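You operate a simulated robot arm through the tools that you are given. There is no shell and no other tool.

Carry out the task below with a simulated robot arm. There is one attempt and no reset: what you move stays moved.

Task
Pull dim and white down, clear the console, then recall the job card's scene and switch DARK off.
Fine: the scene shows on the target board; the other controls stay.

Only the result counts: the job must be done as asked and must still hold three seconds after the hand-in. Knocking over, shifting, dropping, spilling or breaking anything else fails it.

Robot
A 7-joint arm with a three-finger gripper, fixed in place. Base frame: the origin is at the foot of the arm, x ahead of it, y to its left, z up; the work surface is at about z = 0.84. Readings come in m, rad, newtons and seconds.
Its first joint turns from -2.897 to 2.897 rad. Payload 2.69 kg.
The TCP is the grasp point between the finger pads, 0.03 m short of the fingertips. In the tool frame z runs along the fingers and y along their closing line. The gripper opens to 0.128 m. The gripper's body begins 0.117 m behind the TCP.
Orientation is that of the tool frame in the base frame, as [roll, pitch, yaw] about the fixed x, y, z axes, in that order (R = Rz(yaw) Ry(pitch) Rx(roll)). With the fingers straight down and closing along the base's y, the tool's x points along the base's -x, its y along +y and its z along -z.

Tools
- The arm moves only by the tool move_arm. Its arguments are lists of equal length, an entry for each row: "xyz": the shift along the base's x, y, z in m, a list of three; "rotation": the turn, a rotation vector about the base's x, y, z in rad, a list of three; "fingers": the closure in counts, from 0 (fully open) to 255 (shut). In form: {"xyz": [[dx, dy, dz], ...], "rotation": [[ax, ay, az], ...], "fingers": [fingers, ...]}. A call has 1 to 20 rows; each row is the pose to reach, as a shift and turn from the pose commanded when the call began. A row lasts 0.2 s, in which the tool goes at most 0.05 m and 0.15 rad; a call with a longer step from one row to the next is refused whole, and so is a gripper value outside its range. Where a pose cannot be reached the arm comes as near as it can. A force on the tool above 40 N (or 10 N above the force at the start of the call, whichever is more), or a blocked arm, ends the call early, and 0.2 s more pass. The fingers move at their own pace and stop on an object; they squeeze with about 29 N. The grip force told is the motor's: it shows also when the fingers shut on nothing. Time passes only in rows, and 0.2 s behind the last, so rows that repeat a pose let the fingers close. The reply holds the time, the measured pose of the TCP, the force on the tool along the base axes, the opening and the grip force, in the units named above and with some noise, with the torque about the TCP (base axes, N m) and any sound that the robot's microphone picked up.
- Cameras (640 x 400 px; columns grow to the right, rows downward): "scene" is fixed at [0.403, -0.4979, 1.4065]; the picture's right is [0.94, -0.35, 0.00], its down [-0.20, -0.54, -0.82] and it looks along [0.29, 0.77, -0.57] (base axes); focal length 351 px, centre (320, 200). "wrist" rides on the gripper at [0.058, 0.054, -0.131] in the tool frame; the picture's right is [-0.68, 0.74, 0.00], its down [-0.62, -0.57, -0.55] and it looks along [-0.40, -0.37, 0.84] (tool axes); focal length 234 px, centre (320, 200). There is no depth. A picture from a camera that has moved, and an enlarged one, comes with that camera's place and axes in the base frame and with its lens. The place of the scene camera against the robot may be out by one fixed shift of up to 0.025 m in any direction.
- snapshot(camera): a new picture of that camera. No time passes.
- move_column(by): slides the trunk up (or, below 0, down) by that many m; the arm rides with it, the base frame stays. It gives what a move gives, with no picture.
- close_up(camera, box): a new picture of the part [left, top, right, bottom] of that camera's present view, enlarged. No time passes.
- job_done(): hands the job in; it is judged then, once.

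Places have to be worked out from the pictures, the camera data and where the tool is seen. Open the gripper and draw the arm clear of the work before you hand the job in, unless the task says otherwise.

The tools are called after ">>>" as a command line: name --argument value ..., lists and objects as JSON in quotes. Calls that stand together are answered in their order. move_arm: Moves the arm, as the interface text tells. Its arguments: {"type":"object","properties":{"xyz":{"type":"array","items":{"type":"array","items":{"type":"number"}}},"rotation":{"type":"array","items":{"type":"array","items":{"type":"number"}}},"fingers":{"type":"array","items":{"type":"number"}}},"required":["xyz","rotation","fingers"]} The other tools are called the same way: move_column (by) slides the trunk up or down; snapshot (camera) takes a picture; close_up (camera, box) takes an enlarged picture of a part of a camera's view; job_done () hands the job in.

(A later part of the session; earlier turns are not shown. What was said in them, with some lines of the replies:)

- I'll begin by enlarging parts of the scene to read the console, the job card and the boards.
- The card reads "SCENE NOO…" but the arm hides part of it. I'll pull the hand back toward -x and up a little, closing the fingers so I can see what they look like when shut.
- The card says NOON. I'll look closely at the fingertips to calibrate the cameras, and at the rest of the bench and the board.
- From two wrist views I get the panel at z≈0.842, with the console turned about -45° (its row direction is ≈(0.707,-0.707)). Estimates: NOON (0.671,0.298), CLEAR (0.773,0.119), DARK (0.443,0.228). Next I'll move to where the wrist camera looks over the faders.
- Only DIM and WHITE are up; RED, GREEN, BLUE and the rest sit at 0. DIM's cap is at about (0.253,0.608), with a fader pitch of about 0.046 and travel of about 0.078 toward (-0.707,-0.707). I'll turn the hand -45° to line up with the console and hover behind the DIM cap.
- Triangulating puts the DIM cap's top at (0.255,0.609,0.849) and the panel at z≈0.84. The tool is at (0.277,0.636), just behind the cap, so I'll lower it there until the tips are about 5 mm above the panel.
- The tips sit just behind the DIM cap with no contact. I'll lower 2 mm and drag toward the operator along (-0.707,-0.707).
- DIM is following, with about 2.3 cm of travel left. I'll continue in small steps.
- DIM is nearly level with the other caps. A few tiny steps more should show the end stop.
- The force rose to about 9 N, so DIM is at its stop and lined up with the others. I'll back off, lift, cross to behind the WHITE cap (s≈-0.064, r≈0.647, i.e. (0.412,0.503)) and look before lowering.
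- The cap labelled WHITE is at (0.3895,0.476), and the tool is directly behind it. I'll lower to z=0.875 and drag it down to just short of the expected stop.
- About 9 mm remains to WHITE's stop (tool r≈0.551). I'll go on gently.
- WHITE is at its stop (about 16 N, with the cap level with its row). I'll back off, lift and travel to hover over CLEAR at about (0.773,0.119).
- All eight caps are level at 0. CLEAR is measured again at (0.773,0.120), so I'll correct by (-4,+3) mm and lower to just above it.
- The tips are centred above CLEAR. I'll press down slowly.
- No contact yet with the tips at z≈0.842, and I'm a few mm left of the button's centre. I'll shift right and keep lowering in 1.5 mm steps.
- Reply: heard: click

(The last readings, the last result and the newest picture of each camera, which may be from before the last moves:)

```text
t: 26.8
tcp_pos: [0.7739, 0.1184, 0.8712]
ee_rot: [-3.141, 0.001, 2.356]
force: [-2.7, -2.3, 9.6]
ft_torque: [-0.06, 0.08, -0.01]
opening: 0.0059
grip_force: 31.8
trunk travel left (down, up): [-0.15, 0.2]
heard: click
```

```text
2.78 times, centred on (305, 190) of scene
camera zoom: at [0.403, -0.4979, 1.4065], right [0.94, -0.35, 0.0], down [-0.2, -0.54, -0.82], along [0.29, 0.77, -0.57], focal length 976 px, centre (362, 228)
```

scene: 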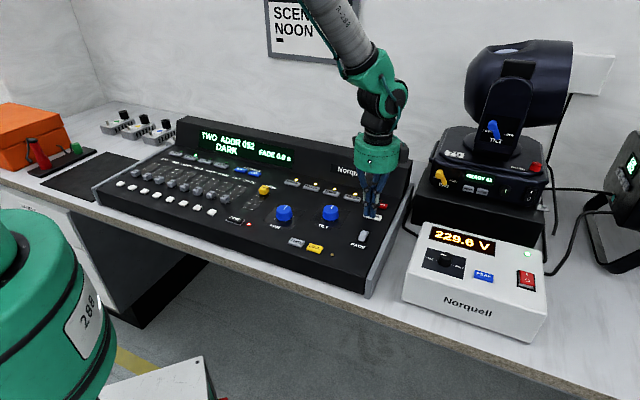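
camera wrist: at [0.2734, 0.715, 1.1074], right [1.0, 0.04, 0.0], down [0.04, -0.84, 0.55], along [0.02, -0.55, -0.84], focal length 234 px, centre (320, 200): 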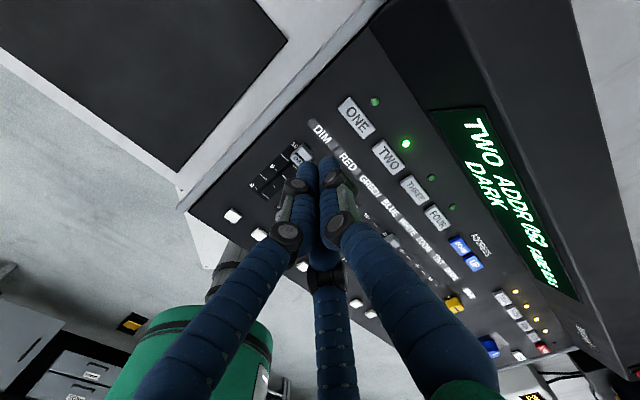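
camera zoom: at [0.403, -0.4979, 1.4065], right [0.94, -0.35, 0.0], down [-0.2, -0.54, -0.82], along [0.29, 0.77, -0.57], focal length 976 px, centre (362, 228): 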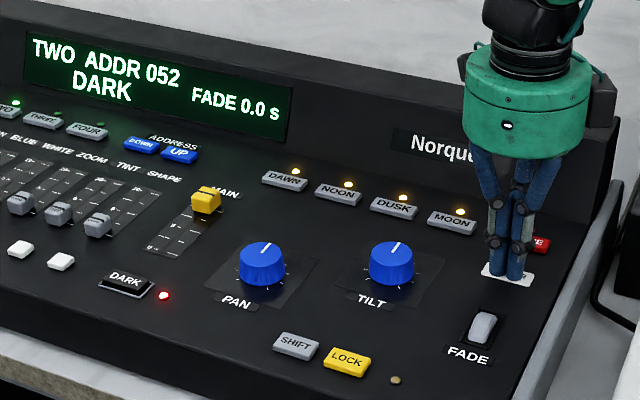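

I heard a click at about 10 N, so CLEAR went down. I'll lift off and check the display.

>>> move_arm --xyz '[[0, 0, 0.004], [0, 0, 0.015], [0, 0, 0.05], [0, 0, 0.1]]' --rotation '[[0, 0, 0], [0, 0, 0], [0, 0, 0], [0, 0, 0]]' --fingers '[255, 255, 255, 255]'

>>> close_up --camera "scene" --box '[90, 110, 270, 240]'

>>> close_up --camera "scene" --box '[220, 130, 420, 270]'

>>> close_up --camera "scene" --box '[420, 100, 640, 220]'

```text
t: 27.8
tcp_pos: [0.7727, 0.1199, 0.9684]
ee_rot: [-3.139, 0.001, 2.357]
force: [0.6, -1.0, -0.2]
ft_torque: [-0.01, 0.0, -0.01]
opening: 0.0023
grip_force: 31.4
trunk travel left (down, up): [-0.15, 0.2]
```

```text
3.08 times, centred on (180, 175) of scene
camera zoom: at [0.403, -0.4979, 1.4065], right [0.94, -0.35, 0.0], down [-0.2, -0.54, -0.82], along [0.29, 0.77, -0.57], focal length 1079 px, centre (751, 277)
```

zoom: 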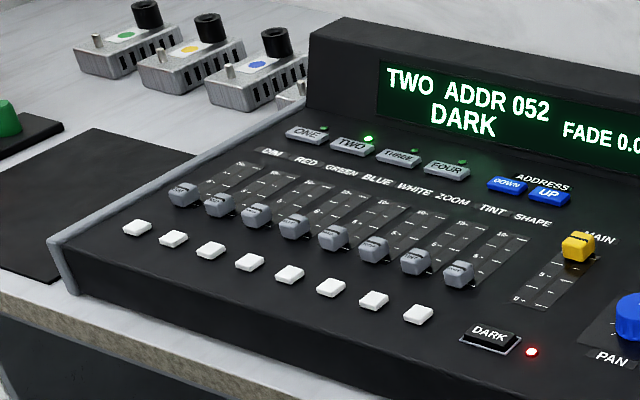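

```text
2.86 times, centred on (320, 200) of scene
camera zoom: at [0.403, -0.4979, 1.4065], right [0.94, -0.35, 0.0], down [-0.2, -0.54, -0.82], along [0.29, 0.77, -0.57], focal length 1002 px, centre (320, 200)
```

zoom: 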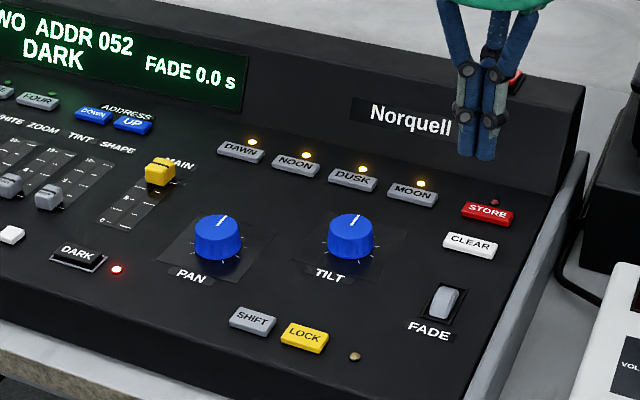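

```text
2.91 times, centred on (530, 160) of scene
camera zoom: at [0.403, -0.4979, 1.4065], right [0.94, -0.35, 0.0], down [-0.2, -0.54, -0.82], along [0.29, 0.77, -0.57], focal length 1020 px, centre (-291, 316)
```

zoom: 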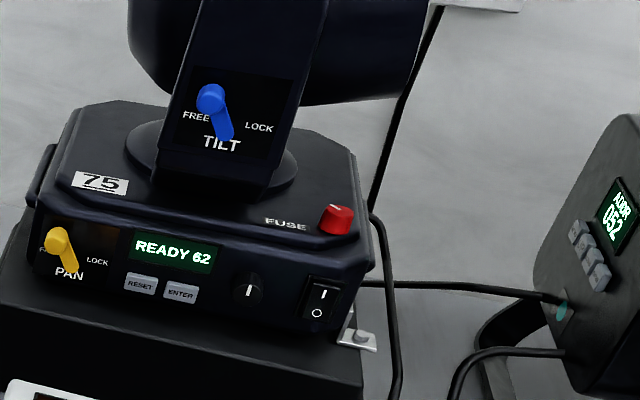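

CLEAR has clicked. The right-hand lamp reads ADDR 052, which matches fixture TWO on the console. Now I'll move to hover over NOON at (0.671,0.298).

>>> move_arm --xyz '[[-0.02, 0.036, 0], [-0.04, 0.072, 0], [-0.06, 0.108, 0], [-0.08, 0.144, 0], [-0.102, 0.179, 0], [-0.102, 0.179, -0.03], [-0.102, 0.179, -0.03]]' --rotation '[[0, 0, 0], [0, 0, 0], [0, 0, 0], [0, 0, 0], [0, 0, 0], [0, 0, 0], [0, 0, 0]]' --fingers '[255, 255, 255, 255, 255, 255, 255]'

>>> close_up --camera "wrist" --box '[200, 60, 520, 260]'

>>> close_up --camera "scene" --box '[250, 120, 370, 220]'

```text
t: 29.4
tcp_pos: [0.6721, 0.2937, 0.9348]
ee_rot: [-3.142, -0.001, 2.354]
force: [-0.5, 0.5, -0.9]
ft_torque: [-0.01, 0.02, 0.0]
opening: 0.0018
grip_force: 31.3
trunk travel left (down, up): [-0.15, 0.2]
```

```text
2.00 times, centred on (360, 160) of wrist
camera zoom: at [0.6684, 0.3752, 1.0666], right [1.0, 0.04, 0.0], down [0.04, -0.84, 0.55], along [0.02, -0.55, -0.84], focal length 468 px, centre (240, 280)
```

zoom: 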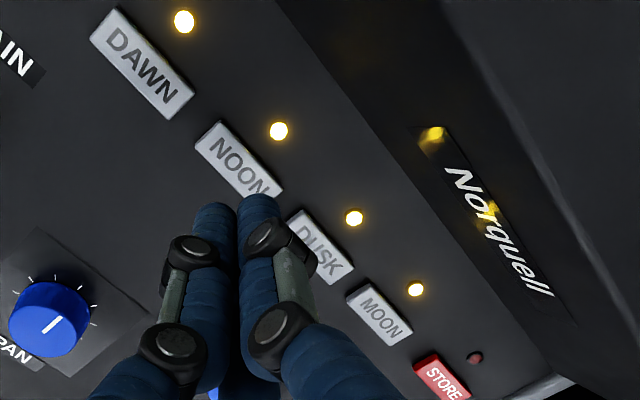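

```text
4.00 times, centred on (310, 170) of scene
camera zoom: at [0.403, -0.4979, 1.4065], right [0.94, -0.35, 0.0], down [-0.2, -0.54, -0.82], along [0.29, 0.77, -0.57], focal length 1402 px, centre (360, 320)
```

zoom: 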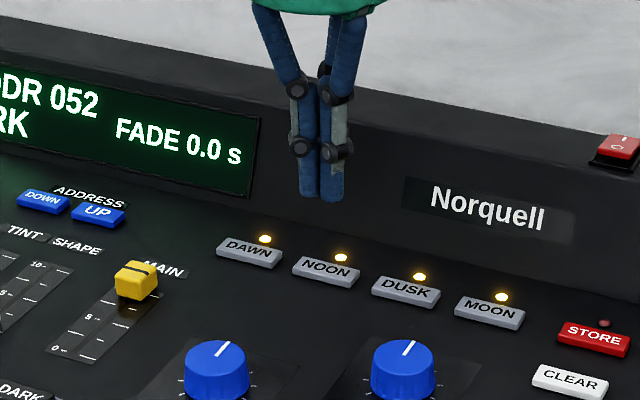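

NOON is confirmed at (0.671,0.299). I'll correct +3 mm in y and lower to about 5 mm above the contact height.

>>> move_arm --xyz '[[0, 0.003, -0.03], [0, 0.003, -0.05], [0, 0.003, -0.058], [0, 0.003, -0.058]]' --rotation '[[0, 0, 0], [0, 0, 0], [0, 0, 0], [0, 0, 0]]' --fingers '[255, 255, 255, 255]'

>>> close_up --camera "wrist" --box '[200, 60, 520, 260]'

>>> close_up --camera "scene" --box '[250, 120, 370, 220]'

```text
t: 30.4
tcp_pos: [0.6704, 0.3011, 0.8778]
ee_rot: [3.14, 0.0, 2.356]
force: [0.4, 0.4, -0.4]
ft_torque: [0.01, -0.02, 0.04]
opening: 0.0022
grip_force: 30.9
trunk travel left (down, up): [-0.15, 0.2]
```

```text
2.00 times, centred on (360, 160) of wrist
camera zoom: at [0.6673, 0.3815, 1.0095], right [1.0, 0.04, 0.0], down [0.04, -0.84, 0.55], along [0.02, -0.55, -0.84], focal length 468 px, centre (240, 280)
```

zoom: 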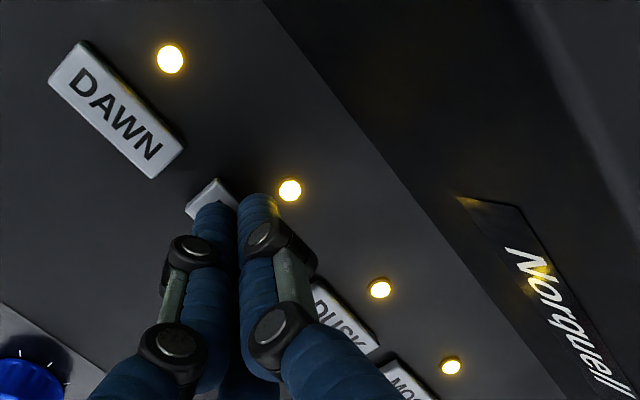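

```text
4.00 times, centred on (310, 170) of scene
camera zoom: at [0.403, -0.4979, 1.4065], right [0.94, -0.35, 0.0], down [-0.2, -0.54, -0.82], along [0.29, 0.77, -0.57], focal length 1402 px, centre (360, 320)
```

zoom: 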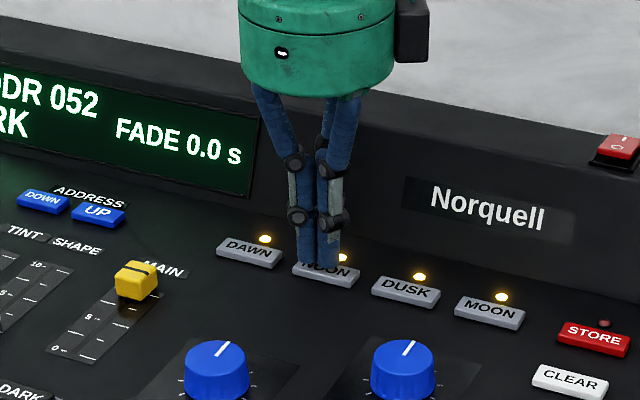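

The tips are over NOON and clear of its neighbours. Pressing now.

>>> move_arm --xyz '[[0, -0.001, -0.003], [0, -0.001, -0.005], [0, -0.001, -0.0065], [0, -0.001, -0.008], [0, -0.001, -0.0092]]' --rotation '[[0, 0, 0], [0, 0, 0], [0, 0, 0], [0, 0, 0], [0, 0, 0]]' --fingers '[255, 255, 255, 255, 255]'

>>> close_up --camera "scene" --box '[190, 110, 390, 240]'

```text
t: 31.6
tcp_pos: [0.6705, 0.2993, 0.8716]
ee_rot: [-3.141, 0.0, 2.357]
force: [-0.5, -0.8, 1.7]
ft_torque: [-0.06, -0.01, 0.02]
opening: 0.0022
grip_force: 31.6
trunk travel left (down, up): [-0.15, 0.2]
heard: click
```

```text
3.08 times, centred on (290, 175) of scene
camera zoom: at [0.403, -0.4979, 1.4065], right [0.94, -0.35, 0.0], down [-0.2, -0.54, -0.82], along [0.29, 0.77, -0.57], focal length 1079 px, centre (412, 277)
```

zoom: 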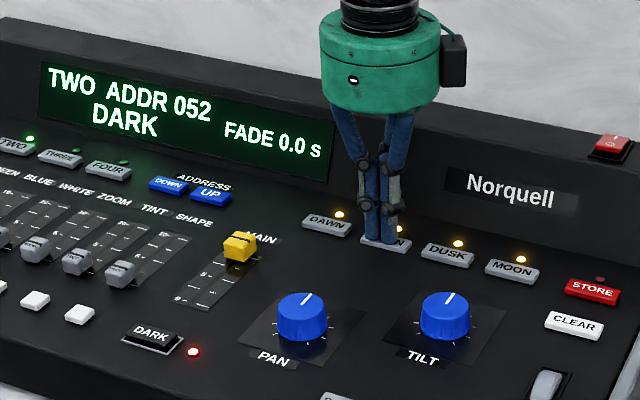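

NOON clicked. I'll lift and move to hover over DARK at about (0.443,0.228).

>>> move_arm --xyz '[[0, 0, 0.006], [0, 0, 0.03], [0, 0, 0.075], [-0.04, -0.014, 0.085], [-0.08, -0.026, 0.085], [-0.12, -0.038, 0.085], [-0.16, -0.05, 0.085], [-0.2, -0.062, 0.085], [-0.228, -0.071, 0.085], [-0.228, -0.071, 0.085]]' --rotation '[[0, 0, 0], [0, 0, 0], [0, 0, 0], [0, 0, 0], [0, 0, 0], [0, 0, 0], [0, 0, 0], [0, 0, 0], [0, 0, 0], [0, 0, 0]]' --fingers '[255, 255, 255, 255, 255, 255, 255, 255, 255, 255]'

>>> close_up --camera "wrist" --box '[200, 60, 520, 260]'

>>> snapshot --camera "scene"

>>> close_up --camera "scene" --box '[190, 130, 310, 250]'

```text
t: 33.8
tcp_pos: [0.4419, 0.2303, 0.9565]
ee_rot: [3.141, 0.0, 2.357]
force: [-1.3, -0.3, 0.6]
ft_torque: [0.01, -0.03, 0.0]
opening: 0.0021
grip_force: 30.9
trunk travel left (down, up): [-0.15, 0.2]
```

```text
2.00 times, centred on (360, 160) of wrist
camera zoom: at [0.4382, 0.3095, 1.0888], right [1.0, 0.04, 0.0], down [0.04, -0.84, 0.55], along [0.02, -0.55, -0.84], focal length 468 px, centre (240, 280)
```

zoom: 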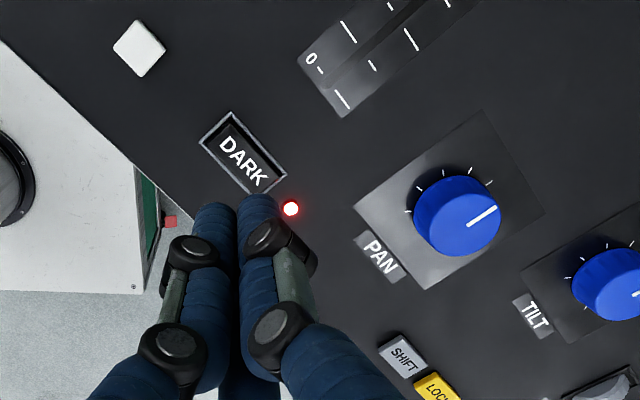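

```text
taken
```

scene: 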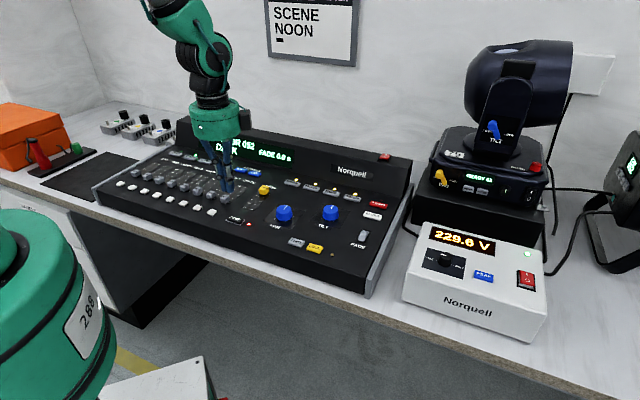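

```text
3.33 times, centred on (250, 190) of scene
camera zoom: at [0.403, -0.4979, 1.4065], right [0.94, -0.35, 0.0], down [-0.2, -0.54, -0.82], along [0.29, 0.77, -0.57], focal length 1168 px, centre (553, 233)
```

zoom: 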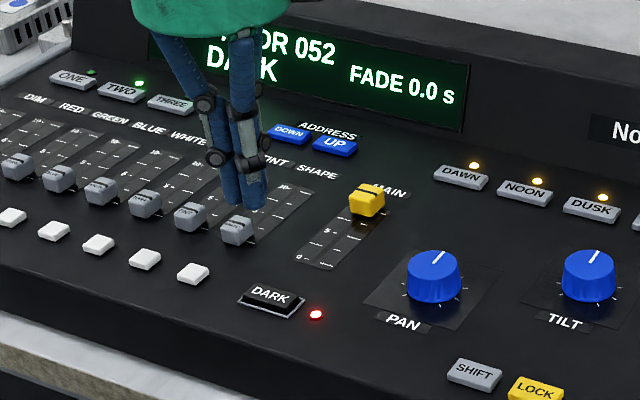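

DARK is confirmed at (0.443,0.229) with its red LED still lit. I'll lower to just above it.

>>> move_arm --xyz '[[0.001, -0.001, -0.03], [0.001, -0.001, -0.055], [0.001, -0.001, -0.07], [0.001, -0.001, -0.07]]' --rotation '[[0, 0, 0], [0, 0, 0], [0, 0, 0], [0, 0, 0]]' --fingers '[255, 255, 255, 255]'

>>> close_up --camera "wrist" --box '[200, 60, 520, 260]'

>>> close_up --camera "scene" --box '[190, 150, 290, 250]'

```text
t: 34.8
tcp_pos: [0.4445, 0.2277, 0.8858]
ee_rot: [-3.142, 0.0, 2.356]
force: [0.7, 0.2, 0.3]
ft_torque: [0.03, 0.01, 0.01]
opening: 0.0021
grip_force: 31.0
trunk travel left (down, up): [-0.15, 0.2]
```

```text
2.00 times, centred on (360, 160) of wrist
camera zoom: at [0.4404, 0.3068, 1.0173], right [1.0, 0.04, 0.0], down [0.04, -0.84, 0.55], along [0.02, -0.55, -0.84], focal length 468 px, centre (240, 280)
```

zoom: 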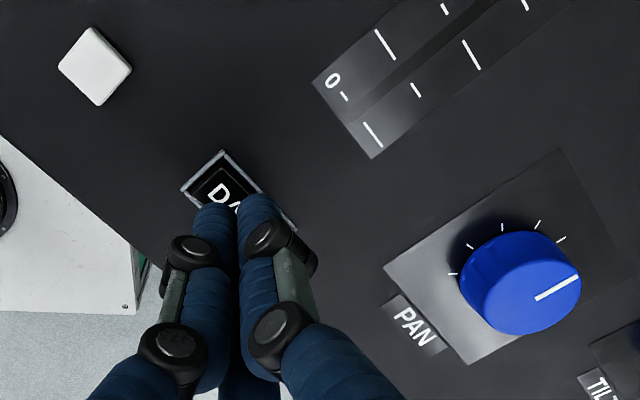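

```text
4.00 times, centred on (240, 200) of scene
camera zoom: at [0.403, -0.4979, 1.4065], right [0.94, -0.35, 0.0], down [-0.2, -0.54, -0.82], along [0.29, 0.77, -0.57], focal length 1402 px, centre (640, 200)
```

zoom: 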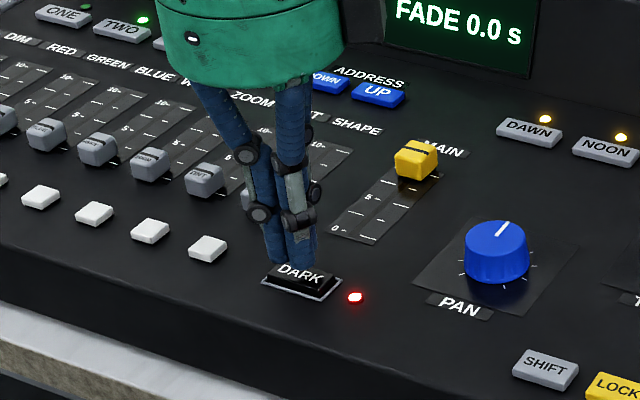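

>>> move_arm --xyz '[[-0.001, 0.001, -0.004], [-0.001, 0.001, -0.007], [-0.001, 0.001, -0.0095], [-0.001, 0.001, -0.0115], [-0.001, 0.001, -0.013]]' --rotation '[[0, 0, 0], [0, 0, 0], [0, 0, 0], [0, 0, 0], [0, 0, 0]]' --fingers '[255, 255, 255, 255, 255]'

>>> close_up --camera "scene" --box '[190, 110, 310, 250]'

```text
t: 36.0
tcp_pos: [0.4435, 0.2274, 0.8749]
ee_rot: [3.142, -0.001, 2.357]
force: [1.1, 0.2, 0.3]
ft_torque: [-0.01, 0.01, -0.06]
opening: 0.0018
grip_force: 31.7
trunk travel left (down, up): [-0.15, 0.2]
```

```text
2.86 times, centred on (250, 180) of scene
camera zoom: at [0.403, -0.4979, 1.4065], right [0.94, -0.35, 0.0], down [-0.2, -0.54, -0.82], along [0.29, 0.77, -0.57], focal length 1002 px, centre (520, 257)
```

zoom: 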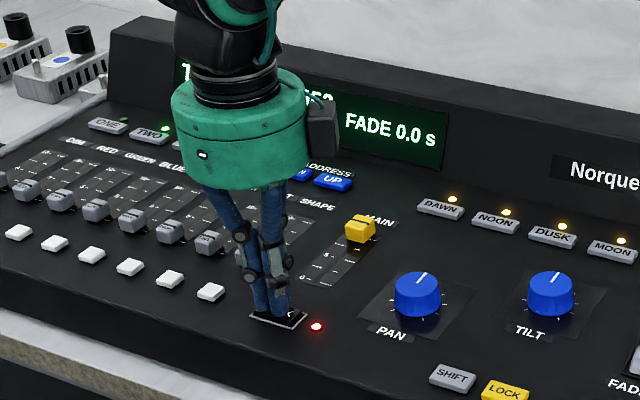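

No click yet, with the tips at about z=0.845. I'll go down further in 1.5 mm steps.

>>> move_arm --xyz '[[0, 0.001, -0.0015], [0, 0.001, -0.003], [0, 0.001, -0.0045]]' --rotation '[[0, 0, 0], [0, 0, 0], [0, 0, 0]]' --fingers '[255, 255, 255]'

>>> close_up --camera "scene" --box '[190, 110, 310, 250]'

```text
t: 36.8
tcp_pos: [0.4433, 0.2291, 0.8701]
ee_rot: [3.141, 0.0, 2.356]
force: [-1.0, -2.4, 5.2]
ft_torque: [-0.08, 0.06, 0.0]
opening: 0.0022
grip_force: 31.4
trunk travel left (down, up): [-0.15, 0.2]
heard: click
```

```text
2.86 times, centred on (250, 180) of scene
camera zoom: at [0.403, -0.4979, 1.4065], right [0.94, -0.35, 0.0], down [-0.2, -0.54, -0.82], along [0.29, 0.77, -0.57], focal length 1002 px, centre (520, 257)
```

zoom: 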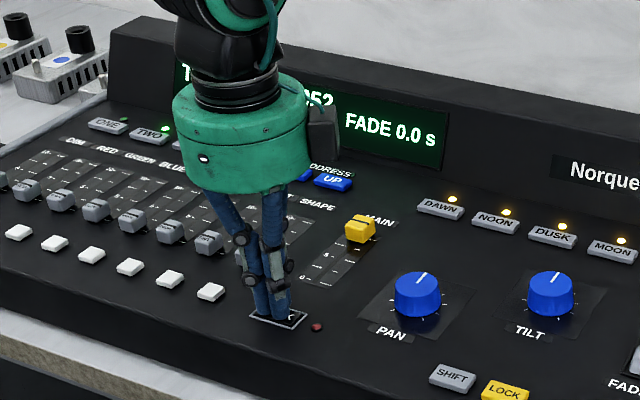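

DARK clicked and its LED went dark. I'll lift straight off, open the gripper and draw clear, then inspect.

>>> move_arm --xyz '[[0, 0, 0.005], [0, 0, 0.03], [0, 0, 0.075], [0, 0, 0.12], [-0.02, 0, 0.16], [-0.04, 0, 0.2], [-0.06, 0, 0.23], [-0.06, 0, 0.23]]' --rotation '[[0, 0, 0], [0, 0, 0], [0, 0, 0], [0, 0, 0], [0, 0, 0], [0, 0, 0], [0, 0, 0], [0, 0, 0]]' --fingers '[255, 255, 255, 255, 100, 0, 0, 0]'

>>> snapshot --camera "scene"

>>> close_up --camera "scene" --box '[90, 110, 270, 240]'

>>> close_up --camera "scene" --box '[220, 130, 420, 270]'

>>> close_up --camera "scene" --box '[420, 20, 640, 220]'

>>> snapshot --camera "wrist"

```text
t: 38.6
tcp_pos: [0.3823, 0.2289, 1.1001]
ee_rot: [3.141, -0.001, 2.357]
force: [-0.6, 0.2, -0.2]
ft_torque: [0.02, -0.08, 0.01]
opening: 0.1283
grip_force: 0.2
trunk travel left (down, up): [-0.15, 0.2]
```

```text
taken
```

scene: 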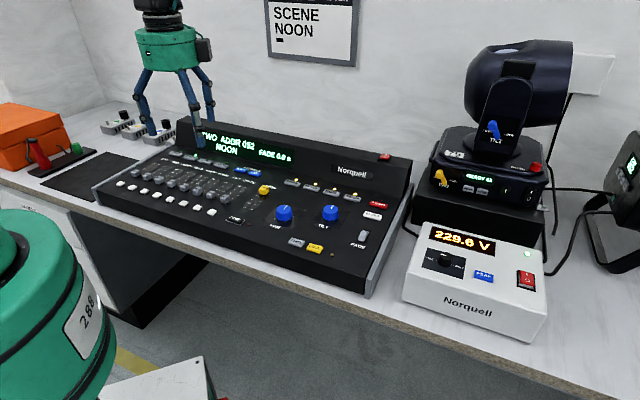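

```text
3.08 times, centred on (180, 175) of scene
camera zoom: at [0.403, -0.4979, 1.4065], right [0.94, -0.35, 0.0], down [-0.2, -0.54, -0.82], along [0.29, 0.77, -0.57], focal length 1079 px, centre (751, 277)
```

zoom: 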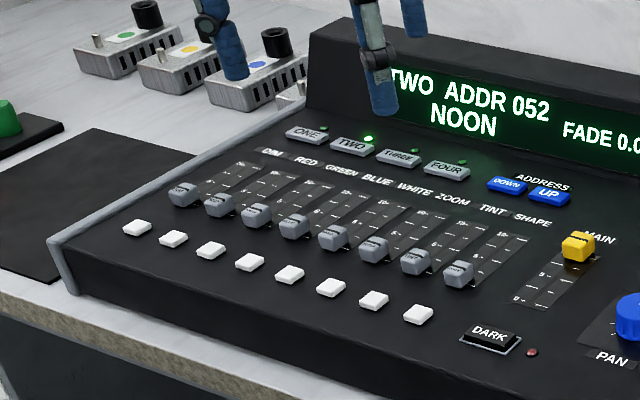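

```text
2.86 times, centred on (320, 200) of scene
camera zoom: at [0.403, -0.4979, 1.4065], right [0.94, -0.35, 0.0], down [-0.2, -0.54, -0.82], along [0.29, 0.77, -0.57], focal length 1002 px, centre (320, 200)
```

zoom: 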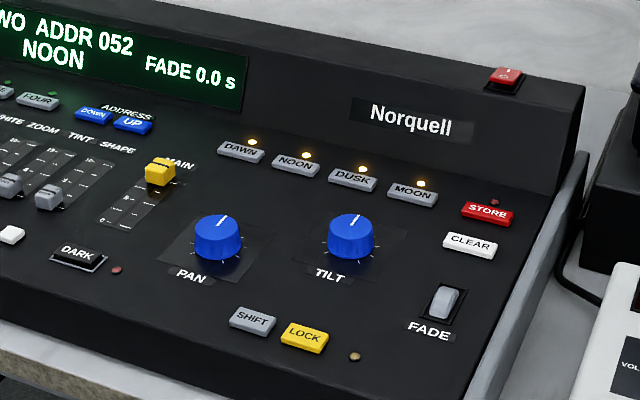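

```text
2.00 times, centred on (530, 120) of scene
camera zoom: at [0.403, -0.4979, 1.4065], right [0.94, -0.35, 0.0], down [-0.2, -0.54, -0.82], along [0.29, 0.77, -0.57], focal length 701 px, centre (-100, 360)
```

zoom: 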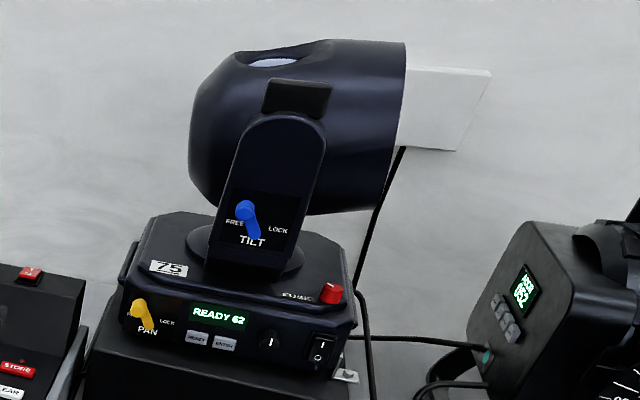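

```text
taken
camera wrist: at [0.3793, 0.3085, 1.2319], right [1.0, 0.04, 0.0], down [0.04, -0.84, 0.55], along [0.02, -0.55, -0.84], focal length 234 px, centre (320, 200)
```

wrist: 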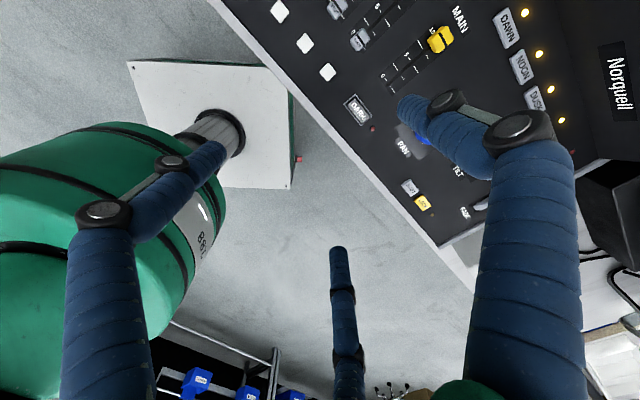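

The display now reads "TWO ADDR 052 NOON", the DARK LED is off and all faders are at 0. To see whether the scene reaches the target board, I'll turn the wrist camera toward +x, high above the bench.

>>> move_arm --xyz '[[0.01, -0.015, 0.02], [0.02, -0.03, 0.04], [0.03, -0.045, 0.06], [0.04, -0.06, 0.08], [0.05, -0.075, 0.1], [0.06, -0.09, 0.1], [0.07, -0.105, 0.1], [0.08, -0.12, 0.1], [0.09, -0.135, 0.1], [0.1, -0.15, 0.1], [0.1, -0.15, 0.1], [0.1, -0.15, 0.1]]' --rotation '[[0, 0, 0.14], [0, 0, 0.28], [0, 0, 0.42], [0, 0, 0.56], [0, 0, 0.7], [0, 0, 0.84], [0, 0, 0.98], [0, 0, 1.12], [0, 0, 1.26], [0, 0, 1.4], [0, 0, 1.54], [0, 0, 1.54]]' --fingers '[0, 0, 0, 0, 0, 0, 0, 0, 0, 0, 0, 0]'

>>> move_arm --xyz '[[0, 0, 0], [0, 0, 0], [0, 0, 0], [0, 0, 0], [0, 0, 0], [0, 0, 0]]' --rotation '[[0, -0.14, 0], [0, -0.28, 0], [0, -0.42, 0], [0, -0.56, 0], [0, -0.7, 0], [0, -0.7, 0]]' --fingers '[0, 0, 0, 0, 0, 0]'

>>> snapshot --camera "wrist"

```text
t: 41.2
tcp_pos: [0.4823, 0.0786, 1.1992]
ee_rot: [3.142, 0.001, -2.384]
force: [-0.1, -0.2, 0.0]
ft_torque: [-0.01, -0.01, -0.03]
opening: 0.1279
grip_force: 0.0
trunk travel left (down, up): [-0.15, 0.2]
```

```text
t: 42.6
tcp_pos: [0.4837, 0.0784, 1.1989]
ee_rot: [-2.616, 0.49, -2.25]
force: [-0.7, 0.6, 0.7]
ft_torque: [0.01, -0.04, 0.04]
opening: 0.1277
grip_force: 0.0
trunk travel left (down, up): [-0.15, 0.2]
```

```text
taken
camera wrist: at [0.3371, 0.0785, 1.2484], right [-0.01, 1.0, -0.01], down [0.28, 0.01, 0.96], along [0.96, 0.01, -0.28], focal length 234 px, centre (320, 200)
```

wrist: 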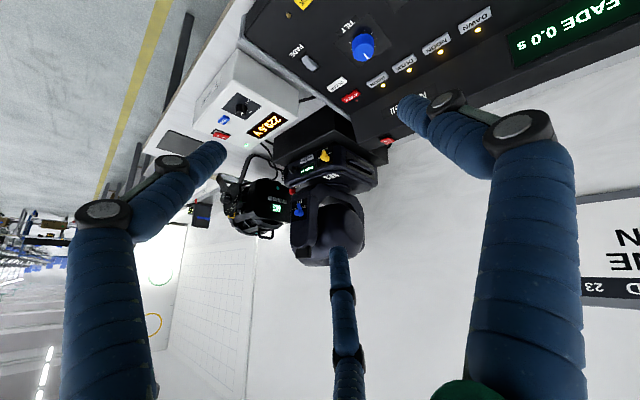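

The picture is upside down, but a board with coloured circles shows beyond the lamps. I'll enlarge it.

>>> close_up --camera "wrist" --box '[120, 180, 280, 380]'

>>> close_up --camera "wrist" --box '[200, 130, 380, 280]'

>>> close_up --camera "wrist" --box '[540, 180, 640, 320]'

```text
2.00 times, centred on (200, 280) of wrist
camera zoom: at [0.3371, 0.0785, 1.2484], right [-0.01, 1.0, -0.01], down [0.28, 0.01, 0.96], along [0.96, 0.01, -0.28], focal length 468 px, centre (560, 40)
```

zoom: 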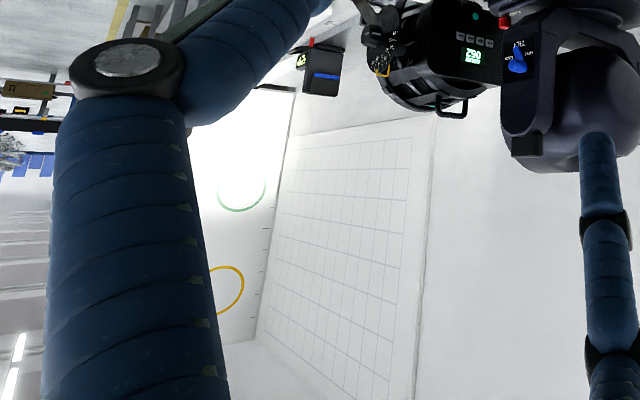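

```text
2.67 times, centred on (290, 205) of wrist
camera zoom: at [0.3371, 0.0785, 1.2484], right [-0.01, 1.0, -0.01], down [0.28, 0.01, 0.96], along [0.96, 0.01, -0.28], focal length 624 px, centre (400, 187)
```

zoom: 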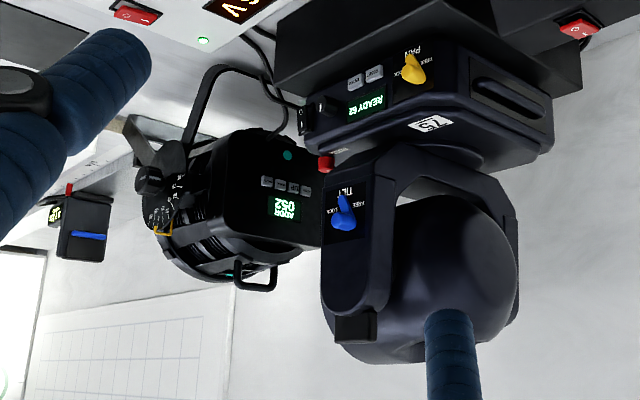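

```text
2.86 times, centred on (590, 250) of wrist
camera zoom: at [0.3371, 0.0785, 1.2484], right [-0.01, 1.0, -0.01], down [0.28, 0.01, 0.96], along [0.96, 0.01, -0.28], focal length 669 px, centre (-451, 57)
```

zoom: 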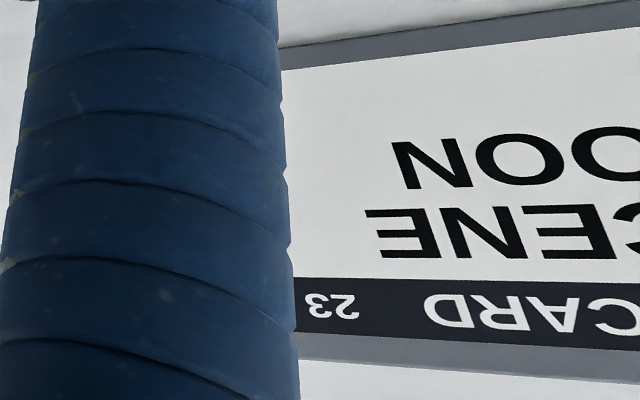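

The target board is lit around the green circle. I'll turn the camera a little further for an unobstructed look, to be sure.

>>> move_arm --xyz '[[0, 0, 0], [0, 0, 0], [0, 0, 0], [0, 0, 0]]' --rotation '[[0, 0, -0.14], [0, 0, -0.28], [0, 0, -0.4], [0, 0, -0.4]]' --fingers '[0, 0, 0, 0]'

>>> snapshot --camera "wrist"

>>> close_up --camera "wrist" --box '[180, 180, 380, 360]'

>>> snapshot --camera "scene"

```text
t: 43.6
tcp_pos: [0.4845, 0.0799, 1.1979]
ee_rot: [-2.616, 0.489, -2.654]
force: [-0.5, 0.4, -0.2]
ft_torque: [-0.02, 0.02, -0.05]
opening: 0.1283
grip_force: 0.1
trunk travel left (down, up): [-0.15, 0.2]
```

```text
taken
camera wrist: at [0.3495, 0.1363, 1.2476], right [0.38, 0.92, -0.01], down [0.27, -0.1, 0.96], along [0.88, -0.37, -0.29], focal length 234 px, centre (320, 200)
```

wrist: 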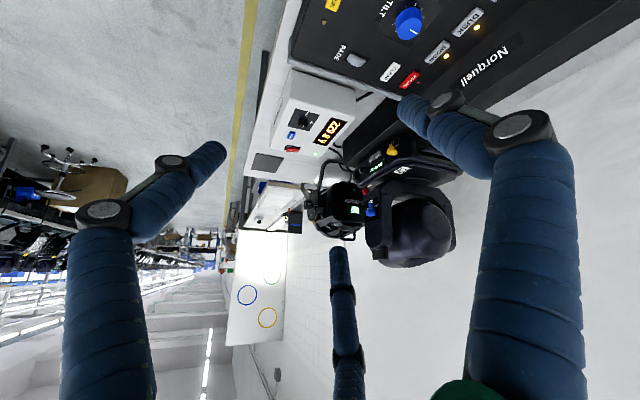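

```text
2.22 times, centred on (280, 270) of wrist
camera zoom: at [0.3495, 0.1363, 1.2476], right [0.38, 0.92, -0.01], down [0.27, -0.1, 0.96], along [0.88, -0.37, -0.29], focal length 520 px, centre (409, 44)
```

zoom: 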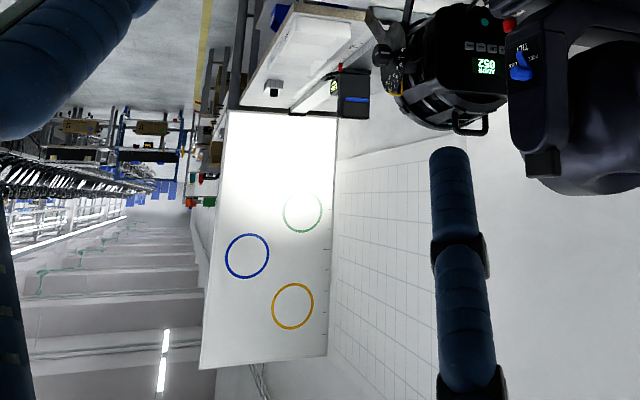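

```text
taken
```

scene: 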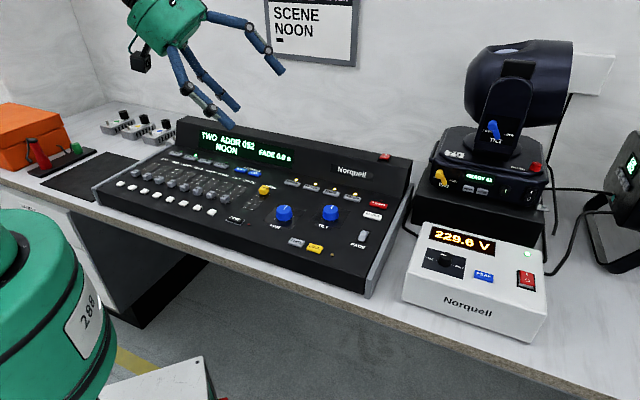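

The console shows NOON, DARK is off, and white light falls on the target board. DIM and WHITE are at 0 and the other controls look unchanged. The gripper is open and well above the bench, so I'm handing the job in.

>>> job_done

```text
The job is handed in.
```

The job is done and handed in. The console display now reads "TWO ADDR 052 NOON", and white light is falling on the target board.

- **Faders:** DIM and WHITE are down at their end stops, level with the other six faders.
- **CLEAR:** I pressed it once and heard a click. The display didn't change, so the click is the only sign that it registered.
- **Scene:** I pressed NOON, the scene on the job card, and heard it click.
- **DARK:** I pressed it once, and its red light went out.

In the last pictures the other controls looked unchanged, and nothing had been knocked or shifted. The gripper is open and the arm is well clear above the console.
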